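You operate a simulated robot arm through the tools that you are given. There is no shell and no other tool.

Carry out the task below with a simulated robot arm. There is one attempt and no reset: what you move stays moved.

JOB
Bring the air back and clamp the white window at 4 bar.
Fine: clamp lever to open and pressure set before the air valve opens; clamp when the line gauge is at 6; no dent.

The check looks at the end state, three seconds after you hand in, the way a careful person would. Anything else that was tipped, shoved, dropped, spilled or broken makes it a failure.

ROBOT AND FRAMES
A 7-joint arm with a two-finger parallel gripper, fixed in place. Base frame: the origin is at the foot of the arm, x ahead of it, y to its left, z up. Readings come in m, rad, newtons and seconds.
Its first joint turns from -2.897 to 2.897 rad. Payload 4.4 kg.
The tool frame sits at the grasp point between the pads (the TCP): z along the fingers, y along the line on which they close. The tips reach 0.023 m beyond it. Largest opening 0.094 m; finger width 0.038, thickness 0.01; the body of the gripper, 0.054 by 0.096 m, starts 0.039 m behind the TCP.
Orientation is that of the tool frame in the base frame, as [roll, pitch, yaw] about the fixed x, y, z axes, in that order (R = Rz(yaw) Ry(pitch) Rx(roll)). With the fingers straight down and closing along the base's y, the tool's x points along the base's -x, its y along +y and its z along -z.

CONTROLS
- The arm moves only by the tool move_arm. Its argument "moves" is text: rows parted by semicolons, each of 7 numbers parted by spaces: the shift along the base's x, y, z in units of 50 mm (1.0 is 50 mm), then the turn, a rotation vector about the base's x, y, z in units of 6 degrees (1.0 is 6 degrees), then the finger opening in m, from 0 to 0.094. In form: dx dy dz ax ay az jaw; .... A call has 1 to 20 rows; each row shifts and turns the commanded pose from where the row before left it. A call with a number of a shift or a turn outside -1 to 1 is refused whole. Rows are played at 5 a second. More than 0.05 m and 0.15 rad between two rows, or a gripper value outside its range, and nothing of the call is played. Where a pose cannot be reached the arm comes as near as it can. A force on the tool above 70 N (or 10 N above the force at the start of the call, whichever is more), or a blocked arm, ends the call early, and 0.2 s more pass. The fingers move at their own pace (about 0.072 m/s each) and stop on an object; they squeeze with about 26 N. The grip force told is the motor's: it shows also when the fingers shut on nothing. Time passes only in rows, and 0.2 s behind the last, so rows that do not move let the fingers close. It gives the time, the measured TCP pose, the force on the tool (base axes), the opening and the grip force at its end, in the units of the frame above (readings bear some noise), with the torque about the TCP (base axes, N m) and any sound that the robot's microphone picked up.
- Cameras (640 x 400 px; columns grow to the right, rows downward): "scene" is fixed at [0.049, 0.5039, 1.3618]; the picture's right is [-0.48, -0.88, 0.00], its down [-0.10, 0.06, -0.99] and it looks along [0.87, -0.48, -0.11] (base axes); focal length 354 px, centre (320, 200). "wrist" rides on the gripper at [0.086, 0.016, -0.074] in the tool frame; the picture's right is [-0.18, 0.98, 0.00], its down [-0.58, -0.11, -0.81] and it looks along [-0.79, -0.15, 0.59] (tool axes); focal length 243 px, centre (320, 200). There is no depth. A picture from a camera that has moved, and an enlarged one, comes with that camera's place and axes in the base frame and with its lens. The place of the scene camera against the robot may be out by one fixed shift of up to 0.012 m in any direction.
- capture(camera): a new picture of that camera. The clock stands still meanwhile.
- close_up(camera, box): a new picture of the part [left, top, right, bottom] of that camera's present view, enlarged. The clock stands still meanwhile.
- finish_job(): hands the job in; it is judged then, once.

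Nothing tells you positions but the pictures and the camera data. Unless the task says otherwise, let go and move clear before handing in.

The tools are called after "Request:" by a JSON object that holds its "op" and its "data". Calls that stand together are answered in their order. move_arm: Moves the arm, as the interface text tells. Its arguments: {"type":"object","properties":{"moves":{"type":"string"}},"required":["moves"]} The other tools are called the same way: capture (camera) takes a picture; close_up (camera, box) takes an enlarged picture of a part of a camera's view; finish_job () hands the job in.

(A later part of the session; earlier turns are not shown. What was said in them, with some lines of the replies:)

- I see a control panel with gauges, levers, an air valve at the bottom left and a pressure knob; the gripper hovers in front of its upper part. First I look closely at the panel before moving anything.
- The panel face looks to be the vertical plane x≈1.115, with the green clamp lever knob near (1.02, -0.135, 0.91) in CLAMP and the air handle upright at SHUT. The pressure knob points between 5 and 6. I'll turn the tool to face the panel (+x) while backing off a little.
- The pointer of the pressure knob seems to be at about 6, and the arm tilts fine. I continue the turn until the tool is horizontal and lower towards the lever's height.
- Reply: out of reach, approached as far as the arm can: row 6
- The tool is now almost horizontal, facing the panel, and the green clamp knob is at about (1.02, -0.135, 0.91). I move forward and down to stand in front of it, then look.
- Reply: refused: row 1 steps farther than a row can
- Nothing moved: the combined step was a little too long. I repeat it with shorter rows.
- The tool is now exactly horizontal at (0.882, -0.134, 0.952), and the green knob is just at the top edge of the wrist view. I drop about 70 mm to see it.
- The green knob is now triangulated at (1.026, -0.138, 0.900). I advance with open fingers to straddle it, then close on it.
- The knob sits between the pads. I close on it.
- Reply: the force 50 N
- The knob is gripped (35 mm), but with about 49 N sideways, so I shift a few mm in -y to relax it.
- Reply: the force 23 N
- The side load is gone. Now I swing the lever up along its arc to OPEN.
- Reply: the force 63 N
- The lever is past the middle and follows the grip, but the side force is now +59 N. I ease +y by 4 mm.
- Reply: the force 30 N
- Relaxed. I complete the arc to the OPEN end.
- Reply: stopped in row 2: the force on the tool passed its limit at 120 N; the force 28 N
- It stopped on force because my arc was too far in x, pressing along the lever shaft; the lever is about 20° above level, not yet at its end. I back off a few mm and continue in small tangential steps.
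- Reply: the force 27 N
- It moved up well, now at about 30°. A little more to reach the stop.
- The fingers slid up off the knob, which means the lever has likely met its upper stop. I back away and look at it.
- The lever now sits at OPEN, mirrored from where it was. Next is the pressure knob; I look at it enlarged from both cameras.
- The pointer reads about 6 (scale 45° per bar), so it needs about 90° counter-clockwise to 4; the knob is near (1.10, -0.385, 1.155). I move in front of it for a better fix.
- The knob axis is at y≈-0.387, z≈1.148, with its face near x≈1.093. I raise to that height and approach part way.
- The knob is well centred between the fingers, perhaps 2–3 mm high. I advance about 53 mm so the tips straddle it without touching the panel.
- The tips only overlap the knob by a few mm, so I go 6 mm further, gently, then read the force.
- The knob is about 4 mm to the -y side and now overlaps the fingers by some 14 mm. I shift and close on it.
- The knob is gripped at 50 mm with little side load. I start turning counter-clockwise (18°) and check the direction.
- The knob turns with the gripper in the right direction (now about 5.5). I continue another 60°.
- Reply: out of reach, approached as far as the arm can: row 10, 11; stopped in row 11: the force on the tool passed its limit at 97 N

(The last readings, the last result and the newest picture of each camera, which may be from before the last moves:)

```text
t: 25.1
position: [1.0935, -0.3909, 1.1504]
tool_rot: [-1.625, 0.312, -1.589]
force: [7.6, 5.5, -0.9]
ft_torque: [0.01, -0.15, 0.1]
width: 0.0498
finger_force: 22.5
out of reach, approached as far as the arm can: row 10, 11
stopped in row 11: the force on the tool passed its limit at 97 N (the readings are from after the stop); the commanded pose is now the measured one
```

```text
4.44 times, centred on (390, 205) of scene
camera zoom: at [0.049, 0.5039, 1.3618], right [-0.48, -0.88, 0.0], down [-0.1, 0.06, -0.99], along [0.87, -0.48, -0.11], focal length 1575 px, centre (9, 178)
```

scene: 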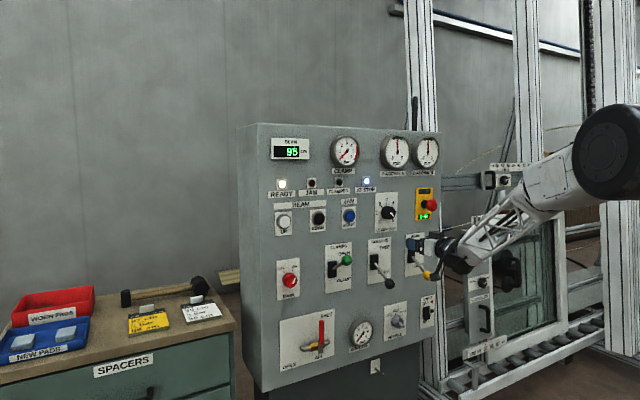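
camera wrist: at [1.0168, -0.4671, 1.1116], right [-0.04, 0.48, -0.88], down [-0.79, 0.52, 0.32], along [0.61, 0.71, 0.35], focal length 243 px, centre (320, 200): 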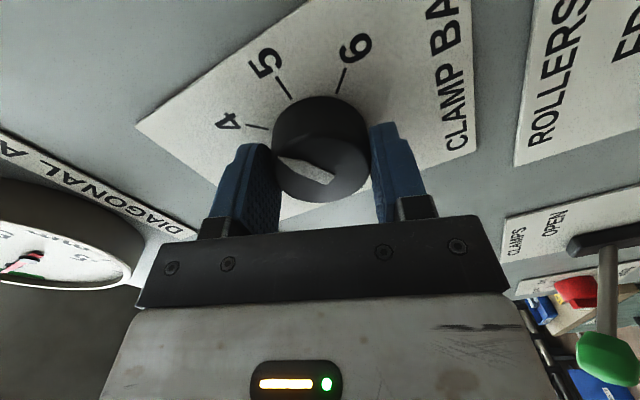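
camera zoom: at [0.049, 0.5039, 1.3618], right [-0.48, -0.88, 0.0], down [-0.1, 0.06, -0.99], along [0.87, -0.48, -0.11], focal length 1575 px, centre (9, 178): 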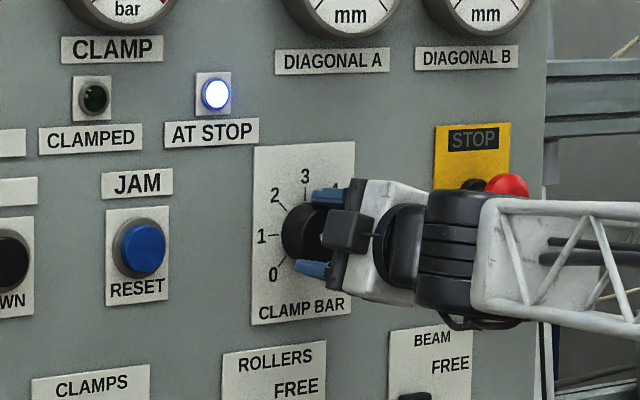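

The wrist reached its joint limit after about 72°. I read the pointer enlarged.

Request:
{"op": "close_up", "data": {"camera": "wrist", "box": [190, 20, 430, 220]}}

```text
2.00 times, centred on (310, 120) of wrist
camera zoom: at [1.0168, -0.4671, 1.1116], right [-0.04, 0.48, -0.88], down [-0.79, 0.52, 0.32], along [0.61, 0.71, 0.35], focal length 485 px, centre (340, 360)
```

zoom: 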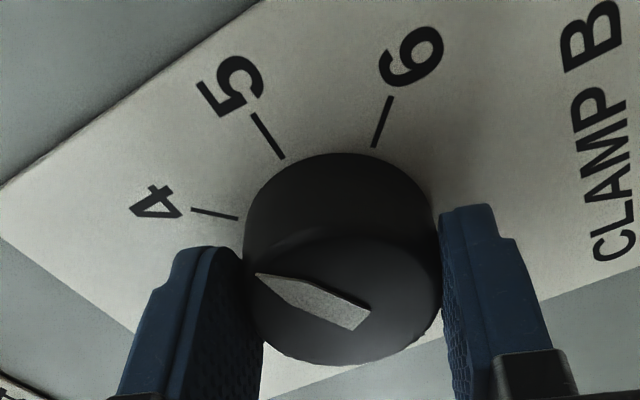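

The pointer measures about 4.4, so roughly 19° remain. I release, turn the wrist back 45°, re-grip and finish the turn.

Request:
{"op": "move_arm", "data": {"moves": "0 0 0 0 0 0 0.08;0 0 0 0 0 0 0.08;0 0 0 0.9 0 0 0.08;0 0 0 0.9 0 0 0.08;0 0 0 0.9 0 0 0.08;0 0 0 0.9 0 0 0.08;0 0 0 0.9 0 0 0.08;0 0 0 0.9 0 0 0.08;0 0 0 0.9 0 0 0.08;0 0 0 0.9 0 0 0.08;0 0 0 0 0 0 0.08"}}

Request:
{"op": "capture", "data": {"camera": "wrist"}}

```text
t: 27.5
position: [1.0934, -0.3919, 1.1513]
tool_rot: [-1.654, 1.067, -1.607]
force: [0.1, -0.6, 0.8]
ft_torque: [0.0, -0.03, -0.01]
width: 0.08
finger_force: 0.0
```

```text
taken
camera wrist: at [1.0165, -0.4204, 1.0698], right [-0.04, 0.95, -0.31], down [-0.79, 0.16, 0.59], along [0.61, 0.27, 0.74], focal length 243 px, centre (320, 200)
```

wrist: 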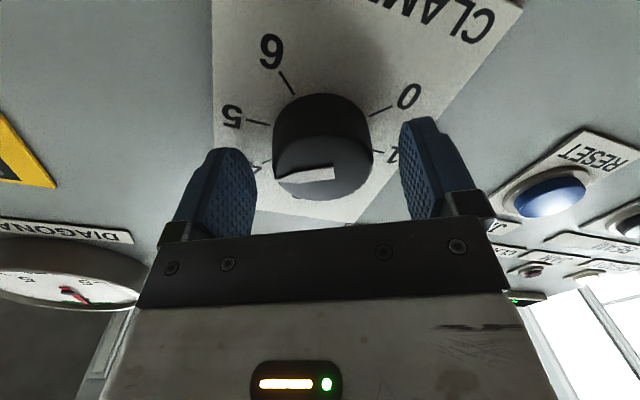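

The knob held its place. I grip again and turn the last ~19°.

Request:
{"op": "move_arm", "data": {"moves": "0 0 0 0 0 0 0.06;0 0 0 0 0 0 0.03;0 0 0 0 0 0 0.03;0 0 0 0 0 0 0.03;0 0 0 -0.8 0 0 0.03;0 0 0 -0.8 0 0 0.03;0 0 0 -0.8 0 0 0.03;0 0 0 -0.8 0 0 0.03;0 0 0 0 0 0 0.03"}}

Request:
{"op": "close_up", "data": {"camera": "wrist", "box": [190, 20, 430, 220]}}

```text
t: 29.5
position: [1.0936, -0.3904, 1.1511]
tool_rot: [-1.636, 0.729, -1.594]
force: [-15.3, 25.3, -6.9]
ft_torque: [0.06, 0.08, 0.45]
width: 0.0506
finger_force: 44.5
```

```text
2.00 times, centred on (310, 120) of wrist
camera zoom: at [1.0166, -0.4445, 1.0839], right [-0.04, 0.79, -0.61], down [-0.79, 0.34, 0.51], along [0.61, 0.5, 0.61], focal length 485 px, centre (340, 360)
```

zoom: 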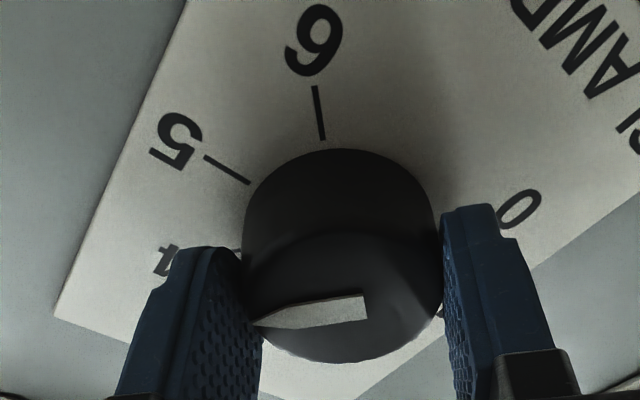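

The pointer reads about 3.9 here. I release and back off to read it clearly.

Request:
{"op": "move_arm", "data": {"moves": "0 0 0 0 0 0 0.08;0 0 0 0 0 0 0.08;-0.8 0 0 0 0 0 0.08;-0.9 0 0 0 0 0 0.08;-0.9 0 -0.2 0 0 0 0.08;-0.5 0 -0.8 0 0 0 0.08;0 0 -0.9 0 0 0 0.08;0 0 0 0 0 0 0.08"}}

Request:
{"op": "capture", "data": {"camera": "wrist"}}

Request:
{"op": "close_up", "data": {"camera": "scene", "box": [370, 185, 410, 240]}}

```text
t: 31.3
position: [0.9428, -0.399, 1.065]
tool_rot: [-1.65, 0.739, -1.598]
force: [0.1, 0.0, 0.0]
ft_torque: [0.0, -0.03, 0.04]
width: 0.0801
finger_force: 0.1
out of reach, approached as far as the arm can: row 7
```

```text
taken
camera wrist: at [0.8652, -0.4517, 0.9989], right [-0.06, 0.8, -0.6], down [-0.79, 0.34, 0.52], along [0.62, 0.5, 0.61], focal length 243 px, centre (320, 200)
```

wrist: 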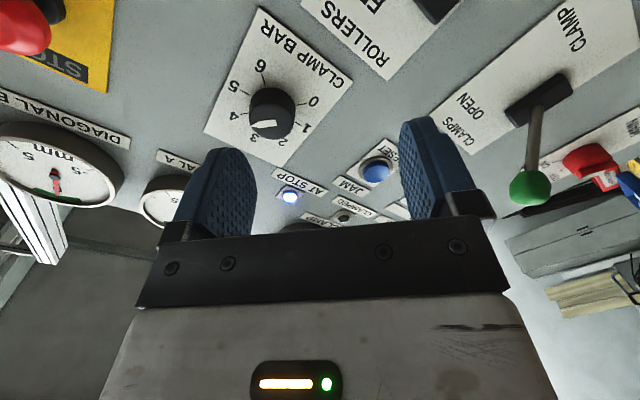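

```text
7.27 times, centred on (390, 212) of scene
camera zoom: at [0.049, 0.5039, 1.3618], right [-0.48, -0.88, 0.0], down [-0.1, 0.06, -0.99], along [0.87, -0.48, -0.11], focal length 2577 px, centre (-189, 109)
```

zoom: 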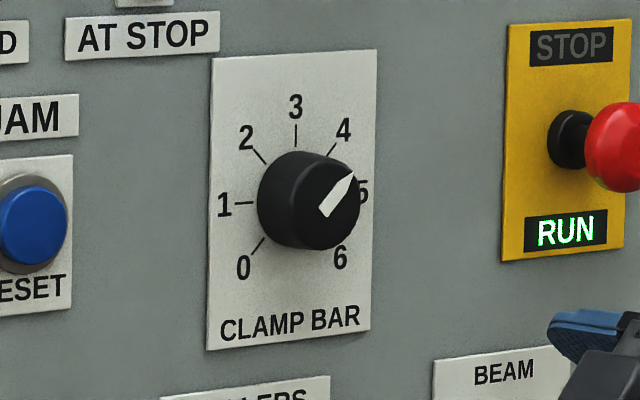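

Request:
{"op": "close_up", "data": {"camera": "scene", "box": [378, 194, 402, 224]}}

Request:
{"op": "close_up", "data": {"camera": "wrist", "box": [210, 40, 340, 160]}}

```text
13.33 times, centred on (390, 209) of scene
camera zoom: at [0.049, 0.5039, 1.3618], right [-0.48, -0.88, 0.0], down [-0.1, 0.06, -0.99], along [0.87, -0.48, -0.11], focal length 4724 px, centre (-613, 80)
```

zoom: 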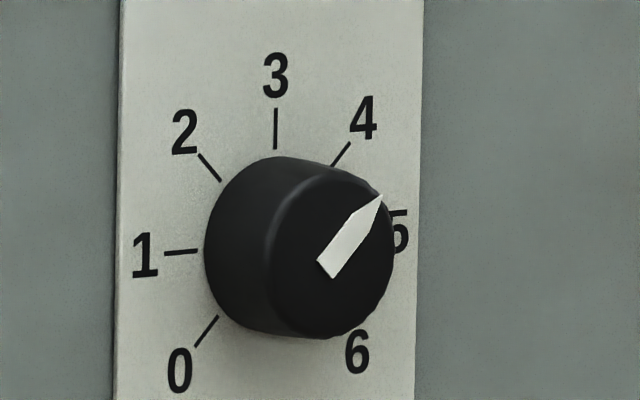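

```text
3.33 times, centred on (275, 100) of wrist
camera zoom: at [0.8652, -0.4517, 0.9989], right [-0.06, 0.8, -0.6], down [-0.79, 0.34, 0.52], along [0.62, 0.5, 0.61], focal length 809 px, centre (470, 533)
```

zoom: 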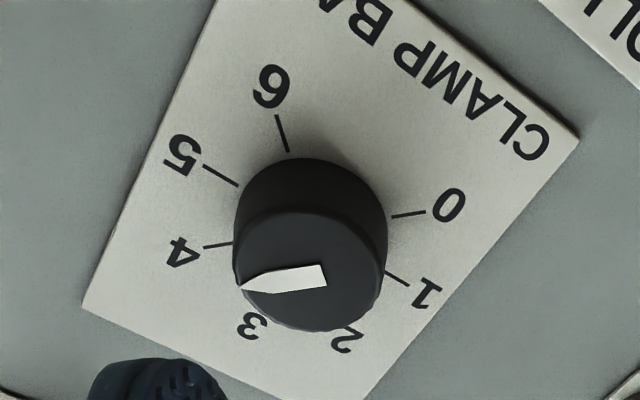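

Seen from both sides the pointer is parallel to the 4 tick: pressure is set. Now the air valve: I roll the wrist back, level it, and move low in front of the red handle to look.

Request:
{"op": "move_arm", "data": {"moves": "-0.7 0 0 0 -0.5 -0.25 0.08;-0.7 0 0 1 0 0 0.06;0 0.4 -0.5 1 0 0 0.04;0 0.6 -0.7 1 0 0 0.02;0 0.6 -0.7 1 0 0 0.0;0 0.6 -0.7 1 0 0 0.0;0 0.6 -0.7 1 0 0 0.0;0 0.6 -0.7 1 0 0 0.0;0 0.6 -0.7 0.9 0 0 0.0;0 0.6 -0.7 0 0 0 0.0;0 0.6 -0.7 0 0 0 0.0;0 0.6 -0.6 0 0 0 0.0;0 0.6 0 0 0 0 0.0;0 0 0 0 0 0 0.0"}}

Request:
{"op": "capture", "data": {"camera": "wrist"}}

Request:
{"op": "capture", "data": {"camera": "scene"}}

```text
t: 34.3
position: [0.8741, -0.1369, 0.7594]
tool_rot: [-1.742, 1.535, -1.719]
force: [0.4, 0.2, 0.5]
ft_torque: [0.01, 0.0, -0.01]
width: 0.0
finger_force: 25.7
out of reach, approached as far as the arm can: row 1, 12, 13
```

```text
taken
camera wrist: at [0.7982, -0.1232, 0.6731], right [-0.02, 0.99, 0.15], down [-0.8, -0.11, 0.59], along [0.6, -0.11, 0.79], focal length 243 px, centre (320, 200)
```

wrist: 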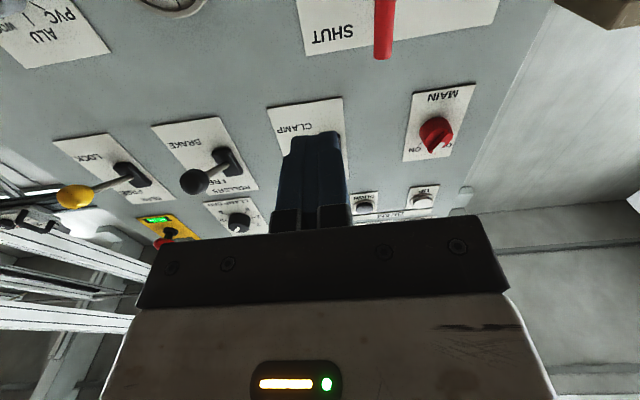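

```text
taken
```

scene: 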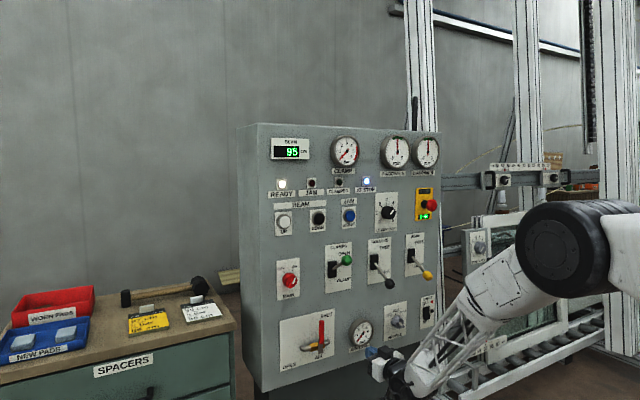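

The handle top is triangulated at (1.076, -0.070, 0.799). I look closely at the valve and the arm's current view.

Request:
{"op": "close_up", "data": {"camera": "scene", "box": [270, 295, 350, 380]}}

Request:
{"op": "close_up", "data": {"camera": "wrist", "box": [280, 0, 520, 150]}}

```text
4.71 times, centred on (310, 338) of scene
camera zoom: at [0.049, 0.5039, 1.3618], right [-0.48, -0.88, 0.0], down [-0.1, 0.06, -0.99], along [0.87, -0.48, -0.11], focal length 1667 px, centre (367, -447)
```

zoom: 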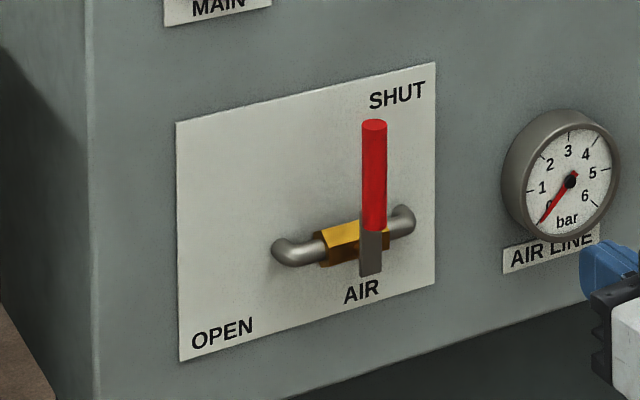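

```text
2.67 times, centred on (400, 75) of wrist
camera zoom: at [0.7982, -0.1232, 0.6731], right [-0.02, 0.99, 0.15], down [-0.8, -0.11, 0.59], along [0.6, -0.11, 0.79], focal length 647 px, centre (107, 533)
```

zoom: 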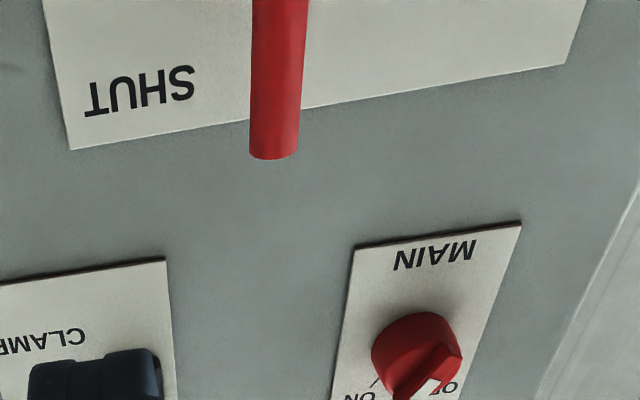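

The pivot is about (1.076, -0.070, 0.695) with the handle pointing up; opening swings it 90° to the left. I'll push it with closed fingers from its right side, so I first go to a point in front and to the right of it.

Request:
{"op": "move_arm", "data": {"moves": "0 0 0.3 0 0.5 0 0.0;0.5 0.2 0.2 0 0.5 0 0.0;0.6 0.2 0 0 0 0 0.0;0.6 0 0 0 0 0 0.0;0.5 0 0 0 0 0 0.0;0 0 0 0 0 0 0.0"}}

Request:
{"op": "capture", "data": {"camera": "wrist"}}

Request:
{"op": "close_up", "data": {"camera": "scene", "box": [270, 280, 390, 380]}}

```text
t: 35.7
position: [0.9147, -0.1351, 0.7925]
tool_rot: [-3.033, 1.461, -3.03]
force: [-0.7, 0.1, -0.8]
ft_torque: [0.0, -0.03, 0.02]
width: 0.0001
finger_force: 26.1
out of reach, approached as far as the arm can: row 1, 2, 3, 4
```

```text
taken
camera wrist: at [0.8313, -0.1192, 0.7128], right [0.02, 0.99, 0.17], down [-0.74, -0.1, 0.67], along [0.68, -0.14, 0.72], focal length 243 px, centre (320, 200)
```

wrist: 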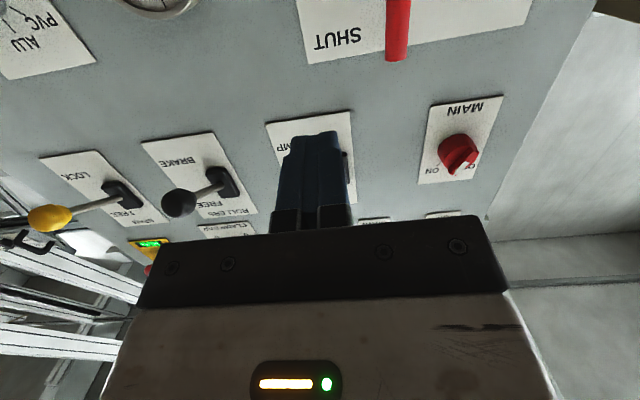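

```text
4.00 times, centred on (330, 330) of scene
camera zoom: at [0.049, 0.5039, 1.3618], right [-0.48, -0.88, 0.0], down [-0.1, 0.06, -0.99], along [0.87, -0.48, -0.11], focal length 1417 px, centre (280, -320)
```

zoom: 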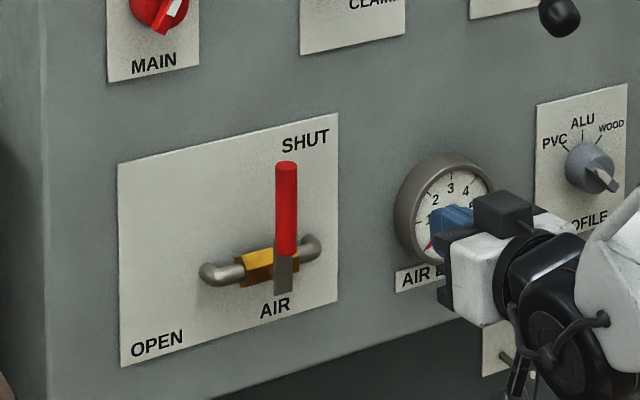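

The arm fell short at this low, horizontal pose. I check whether it's settled and the pose it actually holds.

Request:
{"op": "move_arm", "data": {"moves": "0 0 0 0 0 0 0.0;0 0 0 0 0 0 0.0"}}

```text
t: 36.3
position: [0.9156, -0.135, 0.7924]
tool_rot: [-3.037, 1.46, -3.03]
force: [0.2, -0.1, 0.6]
ft_torque: [0.0, 0.0, 0.01]
width: 0.0
finger_force: 26.0
```

It holds (0.916, -0.135, 0.792) with a slight downward tilt. I continue forward in steps.

Request:
{"op": "move_arm", "data": {"moves": "0.6 0.2 0 0 0 0 0.0;0.6 0.2 0 0 0 0 0.0;0.6 0.2 -0.1 0 0 0 0.0;0.3 0 -0.2 0 0 0 0.0;0 0 -0.2 0 0 0 0.0;0 0 0 0 0 0 0.0"}}

Request:
{"op": "capture", "data": {"camera": "wrist"}}

Request:
{"op": "close_up", "data": {"camera": "scene", "box": [270, 280, 390, 380]}}

```text
t: 37.7
position: [0.939, -0.135, 0.7947]
tool_rot: [-3.033, 1.462, -3.03]
force: [0.2, 0.5, -0.5]
ft_torque: [-0.01, 0.0, -0.06]
width: 0.0
finger_force: 25.9
out of reach, approached as far as the arm can: row 1, 2, 3, 4, 5
```

```text
taken
camera wrist: at [0.8554, -0.1195, 0.7163], right [0.02, 0.99, 0.17], down [-0.74, -0.1, 0.67], along [0.68, -0.14, 0.72], focal length 243 px, centre (320, 200)
```

wrist: 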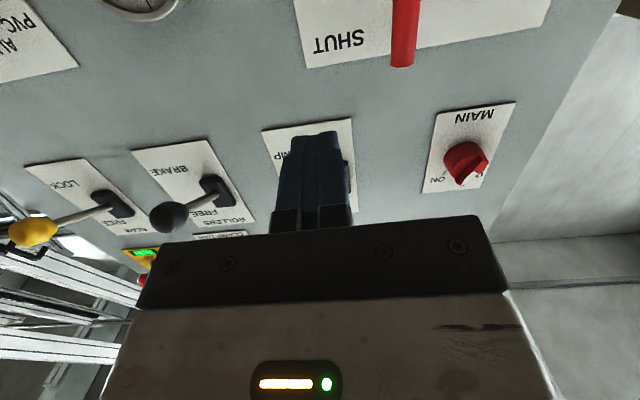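

```text
4.00 times, centred on (330, 330) of scene
camera zoom: at [0.049, 0.5039, 1.3618], right [-0.48, -0.88, 0.0], down [-0.1, 0.06, -0.99], along [0.87, -0.48, -0.11], focal length 1417 px, centre (280, -320)
```

zoom: 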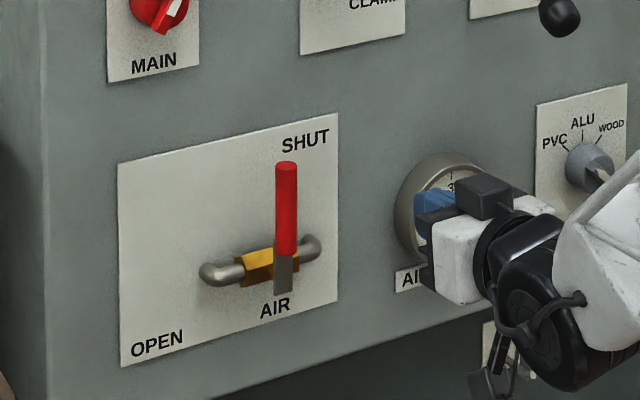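

A wrist joint is at its limit for a horizontal tool this low. I tilt the tool about 20° downward and try again.

Request:
{"op": "move_arm", "data": {"moves": "0 0 0 0 1 0 0.0;0 0 0 0 1 0 0.0;0 0 0 0 1 0 0.0;0.4 0.3 0 0 0 0 0.0;0.4 0.3 0 0 0 0 0.0;0.4 0.2 0 0 0 0 0.0;0 0 0 0 0 0 0.0"}}

Request:
{"op": "capture", "data": {"camera": "wrist"}}

Request:
{"op": "capture", "data": {"camera": "scene"}}

```text
t: 39.3
position: [1.0015, -0.0956, 0.7957]
tool_rot: [-3.107, 1.151, -3.112]
force: [0.0, -0.1, 0.3]
ft_torque: [0.0, -0.01, -0.05]
width: 0.0001
finger_force: 26.3
```

```text
taken
camera wrist: at [0.8966, -0.079, 0.7459], right [0.08, 0.99, 0.15], down [-0.5, -0.1, 0.86], along [0.86, -0.14, 0.48], focal length 243 px, centre (320, 200)
```

wrist: 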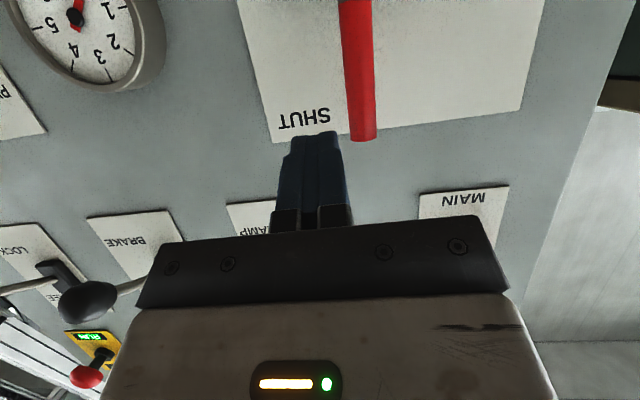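

```text
taken
```

scene: 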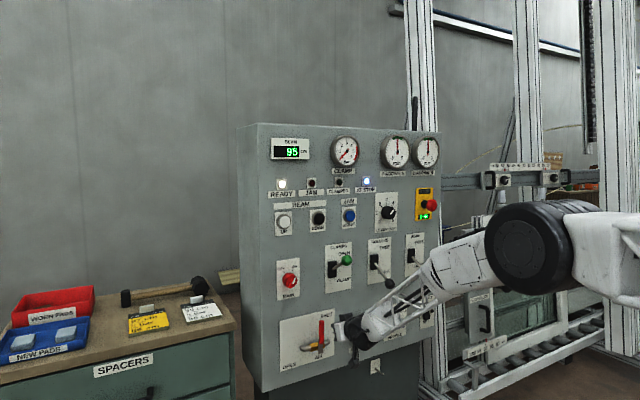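

With the tilt it reaches (1.0015, -0.0956, 0.796). I now bring the closed fingertips beside the handle on its right, still 13 mm clear.

Request:
{"op": "move_arm", "data": {"moves": "0 -0.13 -0.23 0 0 0 0.0;0.7 0 0 0 0 0 0.0;0.67 0 0 0 0 0 0.0;0 0 0 0 0 0 0.0"}}

Request:
{"op": "capture", "data": {"camera": "wrist"}}

Request:
{"op": "close_up", "data": {"camera": "scene", "box": [270, 280, 390, 380]}}

```text
t: 40.3
position: [1.068, -0.1032, 0.7841]
tool_rot: [-3.106, 1.149, -3.113]
force: [-0.5, 0.2, 0.3]
ft_torque: [-0.03, -0.05, 0.01]
width: 0.0
finger_force: 26.1
```

```text
taken
camera wrist: at [0.9639, -0.0861, 0.7339], right [0.08, 0.99, 0.15], down [-0.5, -0.1, 0.86], along [0.86, -0.14, 0.48], focal length 243 px, centre (320, 200)
```

wrist: 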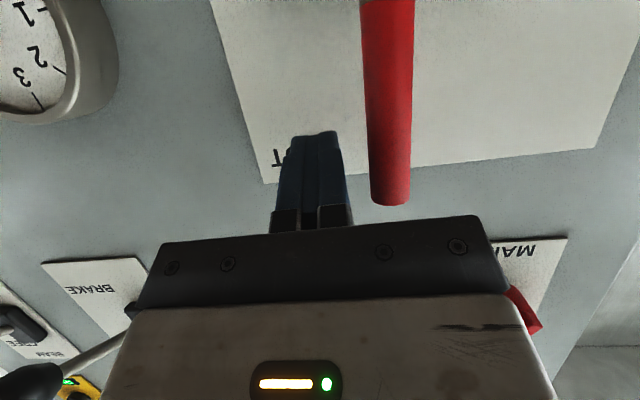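

```text
4.00 times, centred on (330, 330) of scene
camera zoom: at [0.049, 0.5039, 1.3618], right [-0.48, -0.88, 0.0], down [-0.1, 0.06, -0.99], along [0.87, -0.48, -0.11], focal length 1417 px, centre (280, -320)
```

zoom: 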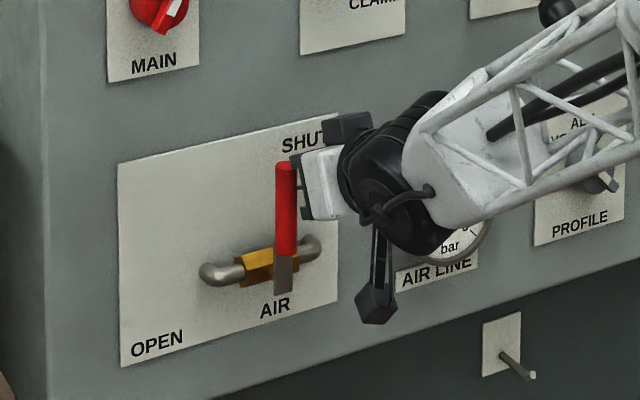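

The fingertips are level with the upper part of the handle. I start pushing it to the left.

Request:
{"op": "move_arm", "data": {"moves": "0 0.28 0 0 0 0 0.0;0 0.23 -0.02 0 0 0 0.0;0 0.23 -0.03 0 0 0 0.0;0 0.22 -0.04 0 0 0 0.0;0 0 0 0 0 0 0.0"}}

Request:
{"op": "capture", "data": {"camera": "wrist"}}

Request:
{"op": "close_up", "data": {"camera": "scene", "box": [270, 280, 390, 380]}}

```text
t: 41.5
position: [1.0673, -0.0544, 0.7788]
tool_rot: [-3.111, 1.148, -3.111]
force: [0.2, 0.2, 0.7]
ft_torque: [0.0, 0.03, 0.01]
width: 0.0
finger_force: 26.1
```

```text
taken
camera wrist: at [0.9641, -0.0378, 0.7295], right [0.07, 0.99, 0.15], down [-0.5, -0.1, 0.86], along [0.86, -0.14, 0.48], focal length 243 px, centre (320, 200)
```

wrist: 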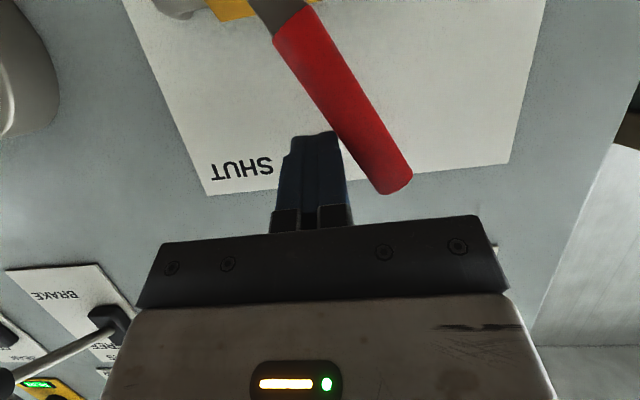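

```text
4.00 times, centred on (330, 330) of scene
camera zoom: at [0.049, 0.5039, 1.3618], right [-0.48, -0.88, 0.0], down [-0.1, 0.06, -0.99], along [0.87, -0.48, -0.11], focal length 1417 px, centre (280, -320)
```

zoom: 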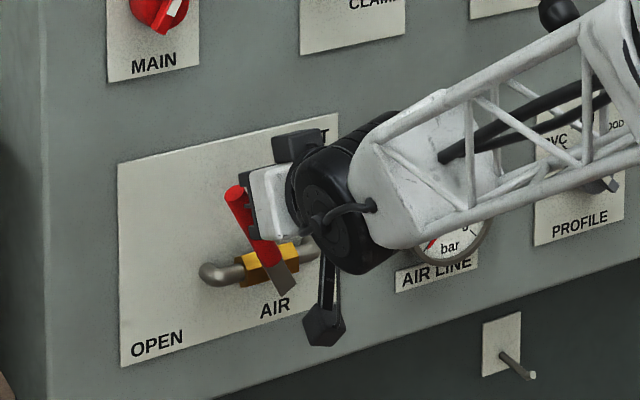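

The handle swings easily and is about 30° over. I continue the arc to the left and down.

Request:
{"op": "move_arm", "data": {"moves": "0 0.28 -0.18 0 0 0 0.0;0 0.27 -0.23 0 0 0 0.0;0 0.14 -0.3 0 0 0 0.0;0 0.12 -0.32 0 0 0 0.0;0 0 0 0 0 0 0.0"}}

Request:
{"op": "capture", "data": {"camera": "wrist"}}

Request:
{"op": "close_up", "data": {"camera": "scene", "box": [270, 280, 390, 380]}}

```text
t: 42.7
position: [1.0775, -0.0457, 0.7362]
tool_rot: [-3.123, 1.147, -3.111]
force: [4.4, 7.2, 6.9]
ft_torque: [0.19, -0.11, -0.01]
width: 0.0
finger_force: 26.5
out of reach, approached as far as the arm can: row 1, 2, 3, 4
```

```text
taken
camera wrist: at [0.9732, -0.0304, 0.6867], right [0.06, 0.99, 0.16], down [-0.49, -0.11, 0.86], along [0.87, -0.13, 0.48], focal length 243 px, centre (320, 200)
```

wrist: 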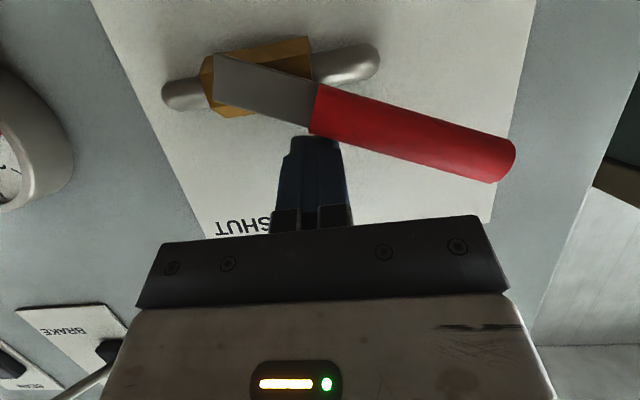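

```text
4.00 times, centred on (330, 330) of scene
camera zoom: at [0.049, 0.5039, 1.3618], right [-0.48, -0.88, 0.0], down [-0.1, 0.06, -0.99], along [0.87, -0.48, -0.11], focal length 1417 px, centre (280, -320)
```

zoom: 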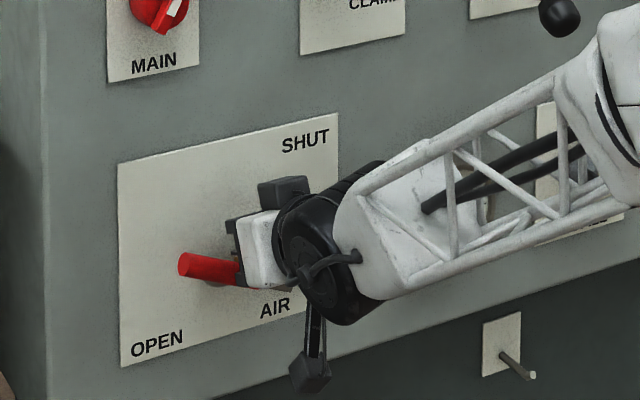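

The handle is at about 73°, and the arm ran into the same wrist limit. I lift a little, tilt the tool further down, shift left over the handle, and will then press down.

Request:
{"op": "move_arm", "data": {"moves": "-0.1 0 0.5 0 0 0 0.0;-0.05 0 0.1 0 1 0 0.0;0 0.2 0 0 1 0 0.0;0 0.35 0 0 0 0 0.0;0 0.35 0 0 0 0 0.0;0 0 0 0 0 0 0.0"}}

Request:
{"op": "capture", "data": {"camera": "wrist"}}

Request:
{"op": "close_up", "data": {"camera": "scene", "box": [270, 280, 390, 380]}}

```text
t: 44.1
position: [1.07, -0.0015, 0.7656]
tool_rot: [-3.117, 0.939, -3.121]
force: [-1.1, -1.0, -0.5]
ft_torque: [0.01, 0.03, 0.0]
width: 0.0001
finger_force: 26.5
```

```text
taken
camera wrist: at [0.9583, 0.0153, 0.7381], right [0.11, 0.98, 0.13], down [-0.31, -0.1, 0.95], along [0.95, -0.14, 0.29], focal length 243 px, centre (320, 200)
```

wrist: 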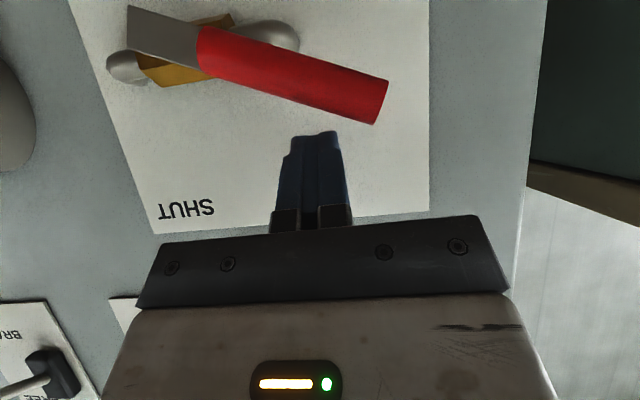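

```text
4.00 times, centred on (330, 330) of scene
camera zoom: at [0.049, 0.5039, 1.3618], right [-0.48, -0.88, 0.0], down [-0.1, 0.06, -0.99], along [0.87, -0.48, -0.11], focal length 1417 px, centre (280, -320)
```

zoom: 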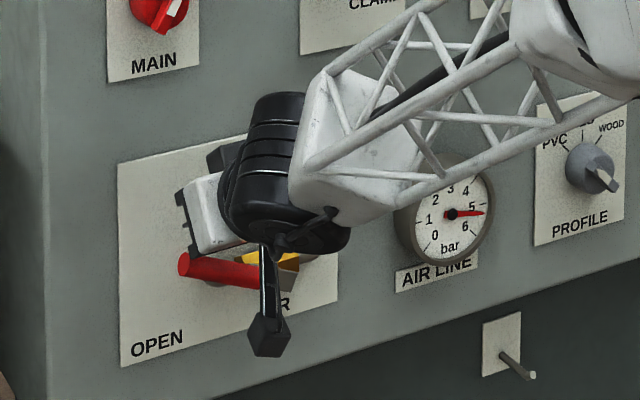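

The line gauge is rising (about 5) and the fingers are over the handle. I press down to bring it fully to OPEN.

Request:
{"op": "move_arm", "data": {"moves": "0 0 -0.2 0 0 0 0.0;0 0 -0.2 0 0 0 0.0;0 0 -0.2 0 0 0 0.0;0 0 -0.1 0 0 0 0.0;0 0 0 0 0 0 0.0"}}

Request:
{"op": "capture", "data": {"camera": "wrist"}}

Request:
{"op": "close_up", "data": {"camera": "scene", "box": [270, 280, 390, 380]}}

```text
t: 45.3
position: [1.0693, -0.001, 0.7302]
tool_rot: [-3.116, 0.942, -3.121]
force: [-0.6, -0.5, -0.2]
ft_torque: [0.02, 0.01, -0.01]
width: 0.0002
finger_force: 26.0
```

```text
taken
camera wrist: at [0.9581, 0.0154, 0.703], right [0.11, 0.98, 0.13], down [-0.31, -0.1, 0.95], along [0.95, -0.14, 0.29], focal length 243 px, centre (320, 200)
```

wrist: 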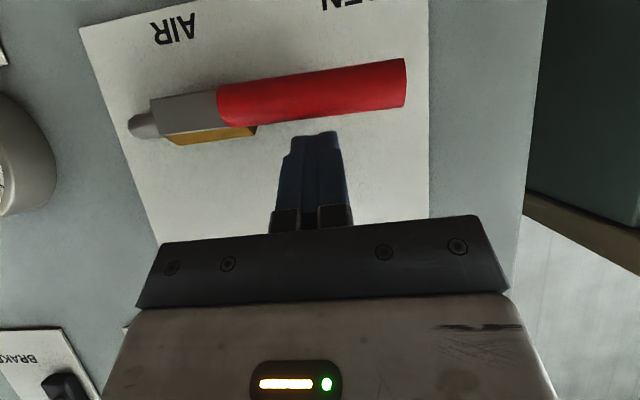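

```text
4.00 times, centred on (330, 330) of scene
camera zoom: at [0.049, 0.5039, 1.3618], right [-0.48, -0.88, 0.0], down [-0.1, 0.06, -0.99], along [0.87, -0.48, -0.11], focal length 1417 px, centre (280, -320)
```

zoom: 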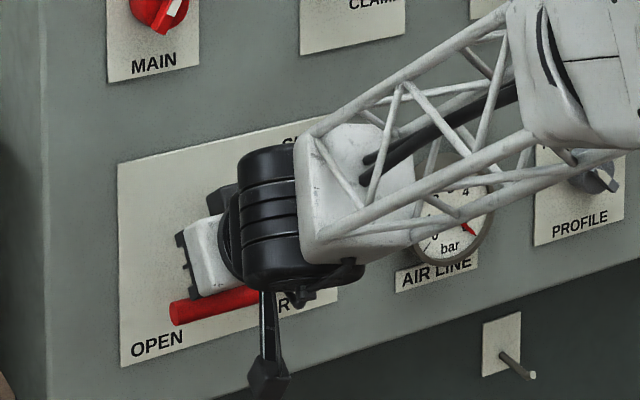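

The handle now lies level at OPEN. I back away and check the line gauge and the panel.

Request:
{"op": "move_arm", "data": {"moves": "0 0 0.3 0 0 0 0.0;-0.9 0 0.1 0 0 0 0.0;-0.9 0 0.3 0 0 0 0.0;-0.9 0 0.4 0 0 0 0.0;-0.9 0 0.4 0 0 0 0.0;0 0 0.9 0 -0.5 0 0.0;0 0 0.9 0 -0.8 0 0.0;0 0 0.9 0 -0.8 0 0.0;0 -0.3 0.9 0 -0.8 0 0.0;0 -0.5 0.8 0 -0.8 0 0.0;0 0 0 0 0 0 0.0"}}

Request:
{"op": "close_up", "data": {"camera": "scene", "box": [240, 230, 440, 390]}}

Request:
{"op": "close_up", "data": {"camera": "scene", "box": [240, 120, 440, 250]}}

Request:
{"op": "capture", "data": {"camera": "wrist"}}

```text
t: 47.7
position: [0.9001, -0.043, 1.023]
tool_rot: [-3.084, 1.328, -3.093]
force: [0.3, 0.0, 0.6]
ft_torque: [0.0, -0.01, 0.01]
width: 0.0
finger_force: 26.6
out of reach, approached as far as the arm can: row 3
```

```text
2.50 times, centred on (340, 310) of scene
camera zoom: at [0.049, 0.5039, 1.3618], right [-0.48, -0.88, 0.0], down [-0.1, 0.06, -0.99], along [0.87, -0.48, -0.11], focal length 886 px, centre (270, -75)
```

zoom: 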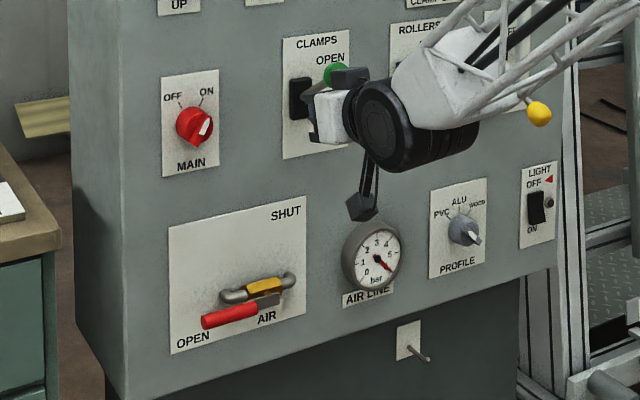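

```text
3.08 times, centred on (340, 185) of scene
camera zoom: at [0.049, 0.5039, 1.3618], right [-0.48, -0.88, 0.0], down [-0.1, 0.06, -0.99], along [0.87, -0.48, -0.11], focal length 1090 px, centre (258, 246)
```

zoom: 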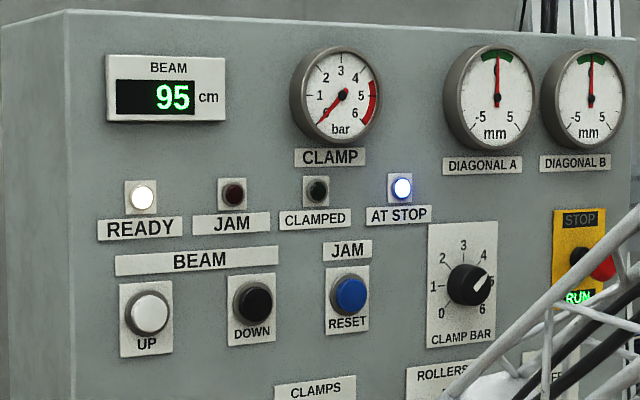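

```text
taken
camera wrist: at [0.8064, -0.0245, 0.9555], right [0.05, 0.98, 0.17], down [-0.64, -0.1, 0.76], along [0.76, -0.14, 0.63], focal length 243 px, centre (320, 200)
```

wrist: 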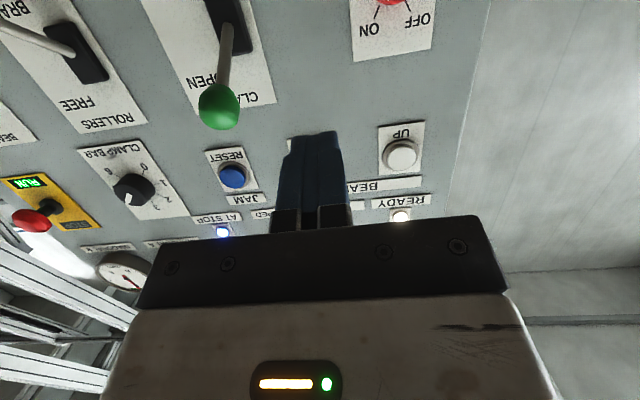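

The lever knob is at about (1.027, -0.139, 1.014), fully up at OPEN. I read the line gauge before clamping.

Request:
{"op": "close_up", "data": {"camera": "scene", "box": [335, 310, 385, 350]}}

Request:
{"op": "close_up", "data": {"camera": "scene", "box": [378, 194, 402, 224]}}

Request:
{"op": "close_up", "data": {"camera": "scene", "box": [285, 300, 345, 370]}}

```text
10.00 times, centred on (360, 330) of scene
camera zoom: at [0.049, 0.5039, 1.3618], right [-0.48, -0.88, 0.0], down [-0.1, 0.06, -0.99], along [0.87, -0.48, -0.11], focal length 3543 px, centre (-80, -1100)
```

zoom: 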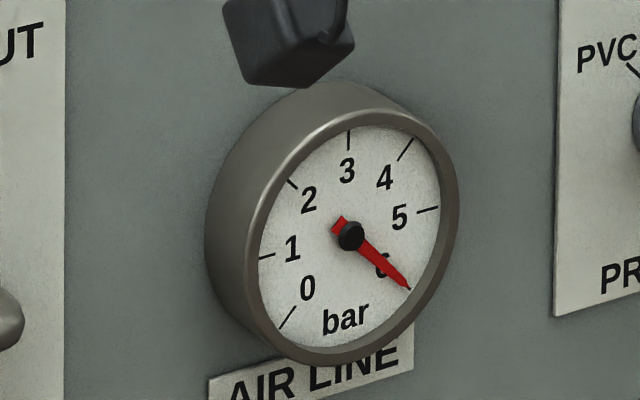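

```text
13.33 times, centred on (390, 209) of scene
camera zoom: at [0.049, 0.5039, 1.3618], right [-0.48, -0.88, 0.0], down [-0.1, 0.06, -0.99], along [0.87, -0.48, -0.11], focal length 4724 px, centre (-613, 80)
```

zoom: 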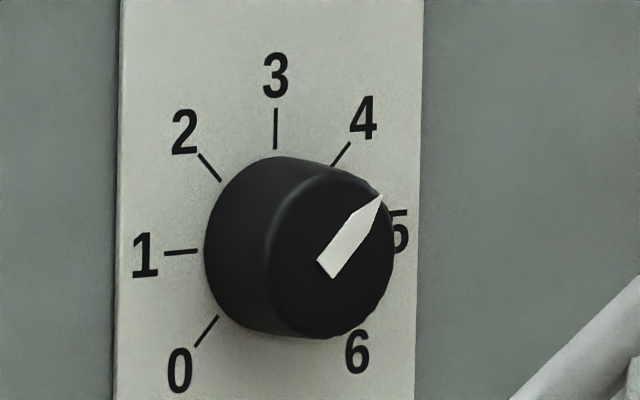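

```text
5.71 times, centred on (315, 335) of scene
camera zoom: at [0.049, 0.5039, 1.3618], right [-0.48, -0.88, 0.0], down [-0.1, 0.06, -0.99], along [0.87, -0.48, -0.11], focal length 2024 px, centre (349, -571)
```

zoom: 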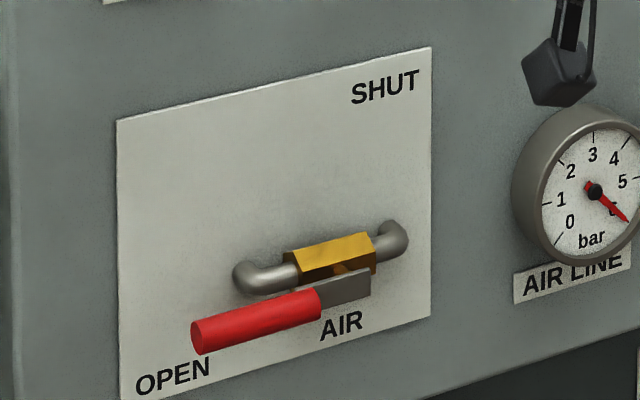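

The line gauge sits at 6, the knob at 4, and the valve is open. Now I take the closed fingers over the green knob to push it down to CLAMP.

Request:
{"op": "move_arm", "data": {"moves": "0 -0.5 0.3 0 -0.8 0 0.0;0 -0.5 0.3 0 -0.8 0 0.0;0 -0.5 0.3 0 -0.7 0 0.0;0 -0.42 0.1 0 0 0 0.0;0.7 0 0 0 0 0 0.0;0.7 0 0 0 0 0 0.0;0.7 0 0 0 0 0 0.0;0 0 0 0 0 0 0.0"}}

Request:
{"op": "capture", "data": {"camera": "wrist"}}

Request:
{"op": "close_up", "data": {"camera": "scene", "box": [300, 230, 440, 350]}}

```text
t: 49.5
position: [1.0061, -0.1366, 1.0719]
tool_rot: [-1.77, 1.557, -1.779]
force: [0.4, -1.2, 1.4]
ft_torque: [-0.01, -0.01, 0.01]
width: 0.0002
finger_force: 26.3
```

```text
taken
camera wrist: at [0.9302, -0.1201, 0.9844], right [0.01, 0.99, 0.17], down [-0.81, -0.1, 0.58], along [0.59, -0.14, 0.79], focal length 243 px, centre (320, 200)
```

wrist: 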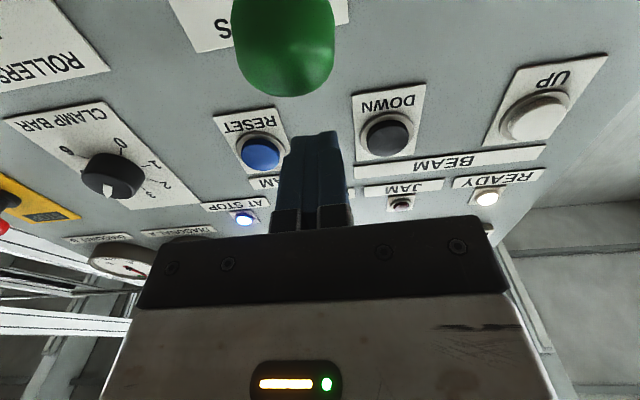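

```text
3.33 times, centred on (370, 290) of scene
camera zoom: at [0.049, 0.5039, 1.3618], right [-0.48, -0.88, 0.0], down [-0.1, 0.06, -0.99], along [0.87, -0.48, -0.11], focal length 1181 px, centre (153, -100)
```

zoom: 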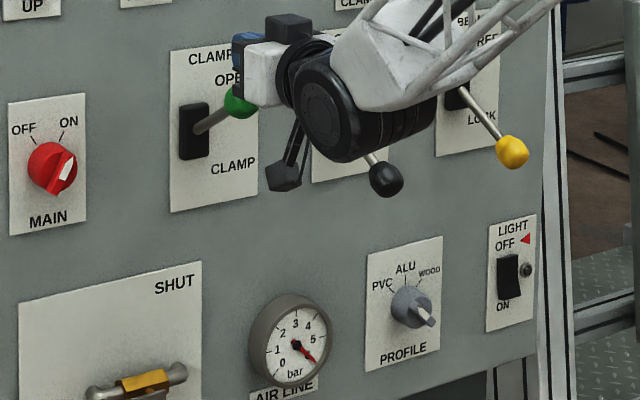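

The knob is just below the fingertips. I shift 3 mm, go 12 mm further in and push the lever down most of the way.

Request:
{"op": "move_arm", "data": {"moves": "0.24 -0.06 0 0 0 0 0.0;0 0 -0.3 0 0 0 0.0;0 0 -0.35 0 0 0 0.0;0 0 -0.4 0 0 0 0.0;0 0 -0.4 0 0 0 0.0;0 0 -0.4 0 0 0 0.0;0 0 -0.35 0 0 0 0.0;0 0 0 0 0 0 0.0"}}

Request:
{"op": "capture", "data": {"camera": "wrist"}}

Request:
{"op": "close_up", "data": {"camera": "scene", "box": [300, 230, 440, 350]}}

```text
t: 51.3
position: [1.0175, -0.1405, 0.962]
tool_rot: [-1.736, 1.559, -1.744]
force: [-0.1, -0.4, -0.7]
ft_torque: [0.01, -0.01, 0.04]
width: 0.0
finger_force: 26.8
```

```text
taken
camera wrist: at [0.9419, -0.1236, 0.8739], right [0.01, 0.98, 0.17], down [-0.81, -0.1, 0.58], along [0.59, -0.14, 0.79], focal length 243 px, centre (320, 200)
```

wrist: 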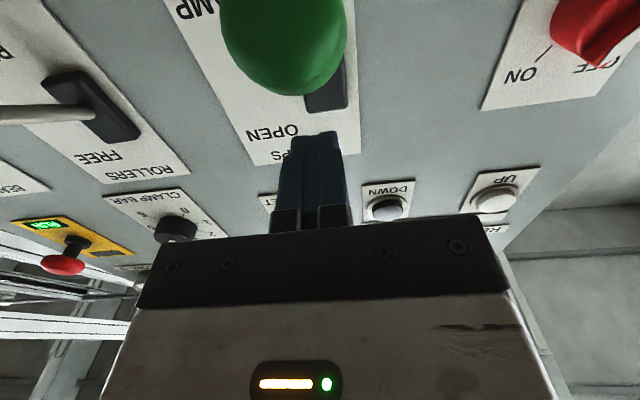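

```text
3.33 times, centred on (370, 290) of scene
camera zoom: at [0.049, 0.5039, 1.3618], right [-0.48, -0.88, 0.0], down [-0.1, 0.06, -0.99], along [0.87, -0.48, -0.11], focal length 1181 px, centre (153, -100)
```

zoom: 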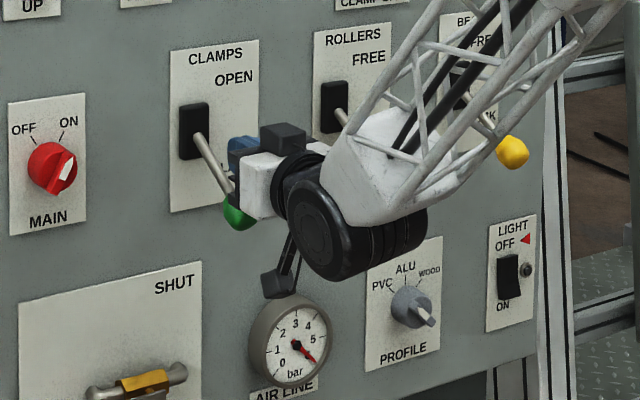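

The lever went over to its CLAMP end. I back away and check the clamp gauge and lamp.

Request:
{"op": "move_arm", "data": {"moves": "0 0 0.3 0 0 0 0.0;-0.8 0 0.1 0 0 0 0.0;-0.8 0 0 0 0 0 0.0;-0.8 0 0 0 0 0 0.0;-0.6 0 0 0 0 0 0.0;0 0 0 0 0 0 0.0;0 0 0 0 0 0 0.0;0 0 0 0 0 0 0.0"}}

Request:
{"op": "close_up", "data": {"camera": "scene", "box": [240, 120, 450, 250]}}

Request:
{"op": "close_up", "data": {"camera": "scene", "box": [250, 230, 450, 390]}}

Request:
{"op": "close_up", "data": {"camera": "scene", "box": [320, 125, 370, 200]}}

Request:
{"op": "close_up", "data": {"camera": "scene", "box": [440, 150, 640, 390]}}

```text
t: 53.1
position: [0.866, -0.1415, 0.9803]
tool_rot: [-1.739, 1.56, -1.748]
force: [0.2, 0.0, 0.3]
ft_torque: [0.02, 0.04, 0.03]
width: 0.0
finger_force: 26.3
```

```text
3.05 times, centred on (345, 185) of scene
camera zoom: at [0.049, 0.5039, 1.3618], right [-0.48, -0.88, 0.0], down [-0.1, 0.06, -0.99], along [0.87, -0.48, -0.11], focal length 1080 px, centre (244, 246)
```

zoom: 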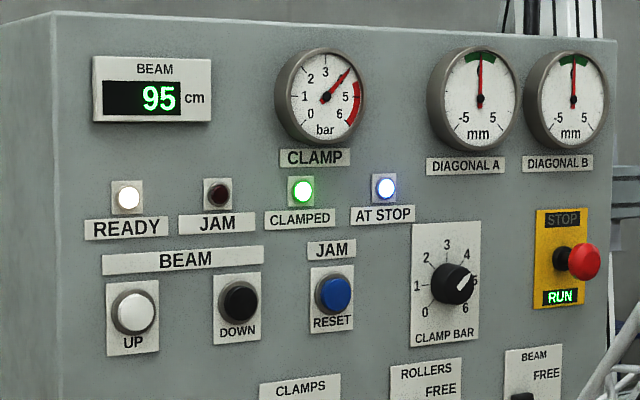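

```text
2.50 times, centred on (350, 310) of scene
camera zoom: at [0.049, 0.5039, 1.3618], right [-0.48, -0.88, 0.0], down [-0.1, 0.06, -0.99], along [0.87, -0.48, -0.11], focal length 886 px, centre (245, -75)
```

zoom: 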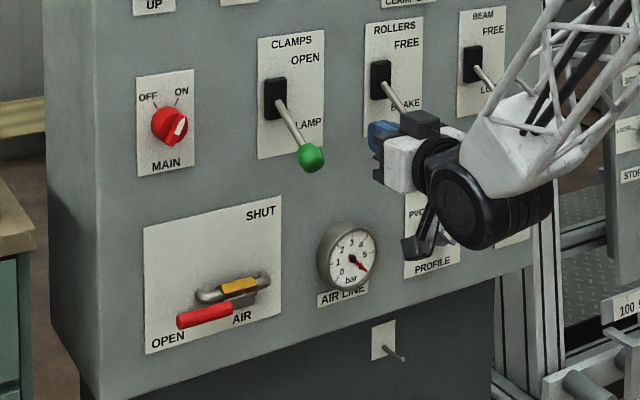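

```text
5.33 times, centred on (345, 162) of scene
camera zoom: at [0.049, 0.5039, 1.3618], right [-0.48, -0.88, 0.0], down [-0.1, 0.06, -0.99], along [0.87, -0.48, -0.11], focal length 1890 px, centre (187, 400)
```

zoom: 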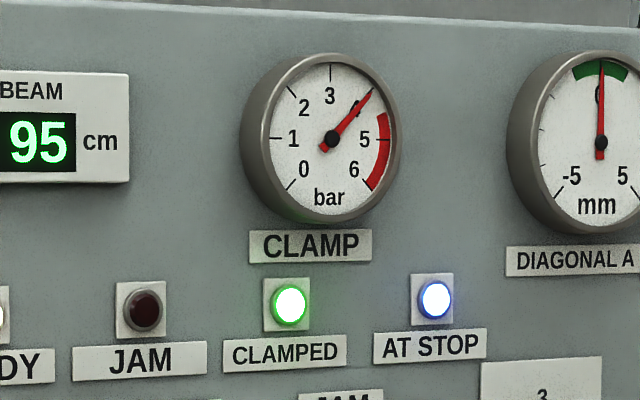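

```text
1.67 times, centred on (540, 270) of scene
camera zoom: at [0.049, 0.5039, 1.3618], right [-0.48, -0.88, 0.0], down [-0.1, 0.06, -0.99], along [0.87, -0.48, -0.11], focal length 590 px, centre (-47, 83)
```

zoom: 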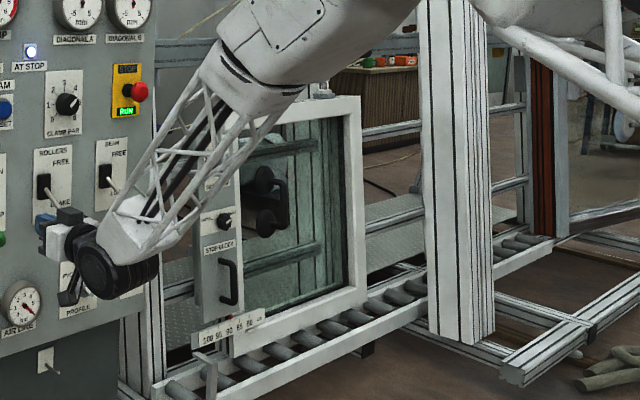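

The clamp gauge shows 4 bar, the CLAMPED lamp is green and JAM is dark. The line is at 6, both diagonals read zero, and the lever and valve are at CLAMP and OPEN. The arm is clear of the panel, so I hand in.

Request:
{"op": "finish_job", "data": {}}

```text
The job is handed in.
```

The air is back on and the white window is clamped. The clamp gauge reads 4 bar, and the CLAMPED lamp is lit with no jam showing.

- **Order:** I put the clamp lever to OPEN, then turned the pressure knob from about 6 down to 4, and only then opened the air valve. I moved the lever back to CLAMP once the line gauge read 6.
- **Dent:** Both diagonal gauges still read zero. I saw no damage from the cameras, but I could not inspect the frame surface up close.
- **Pressure:** The white job card on the bench, for the 95 cm beam, lists 3 bar. I used the 4 bar you asked for, so check the card if that wasn't deliberate.

The fingers slid off the green clamp lever at its upper stop while I was opening it, and one move stopped on the force limit. The lever works normally and sits at CLAMP now.
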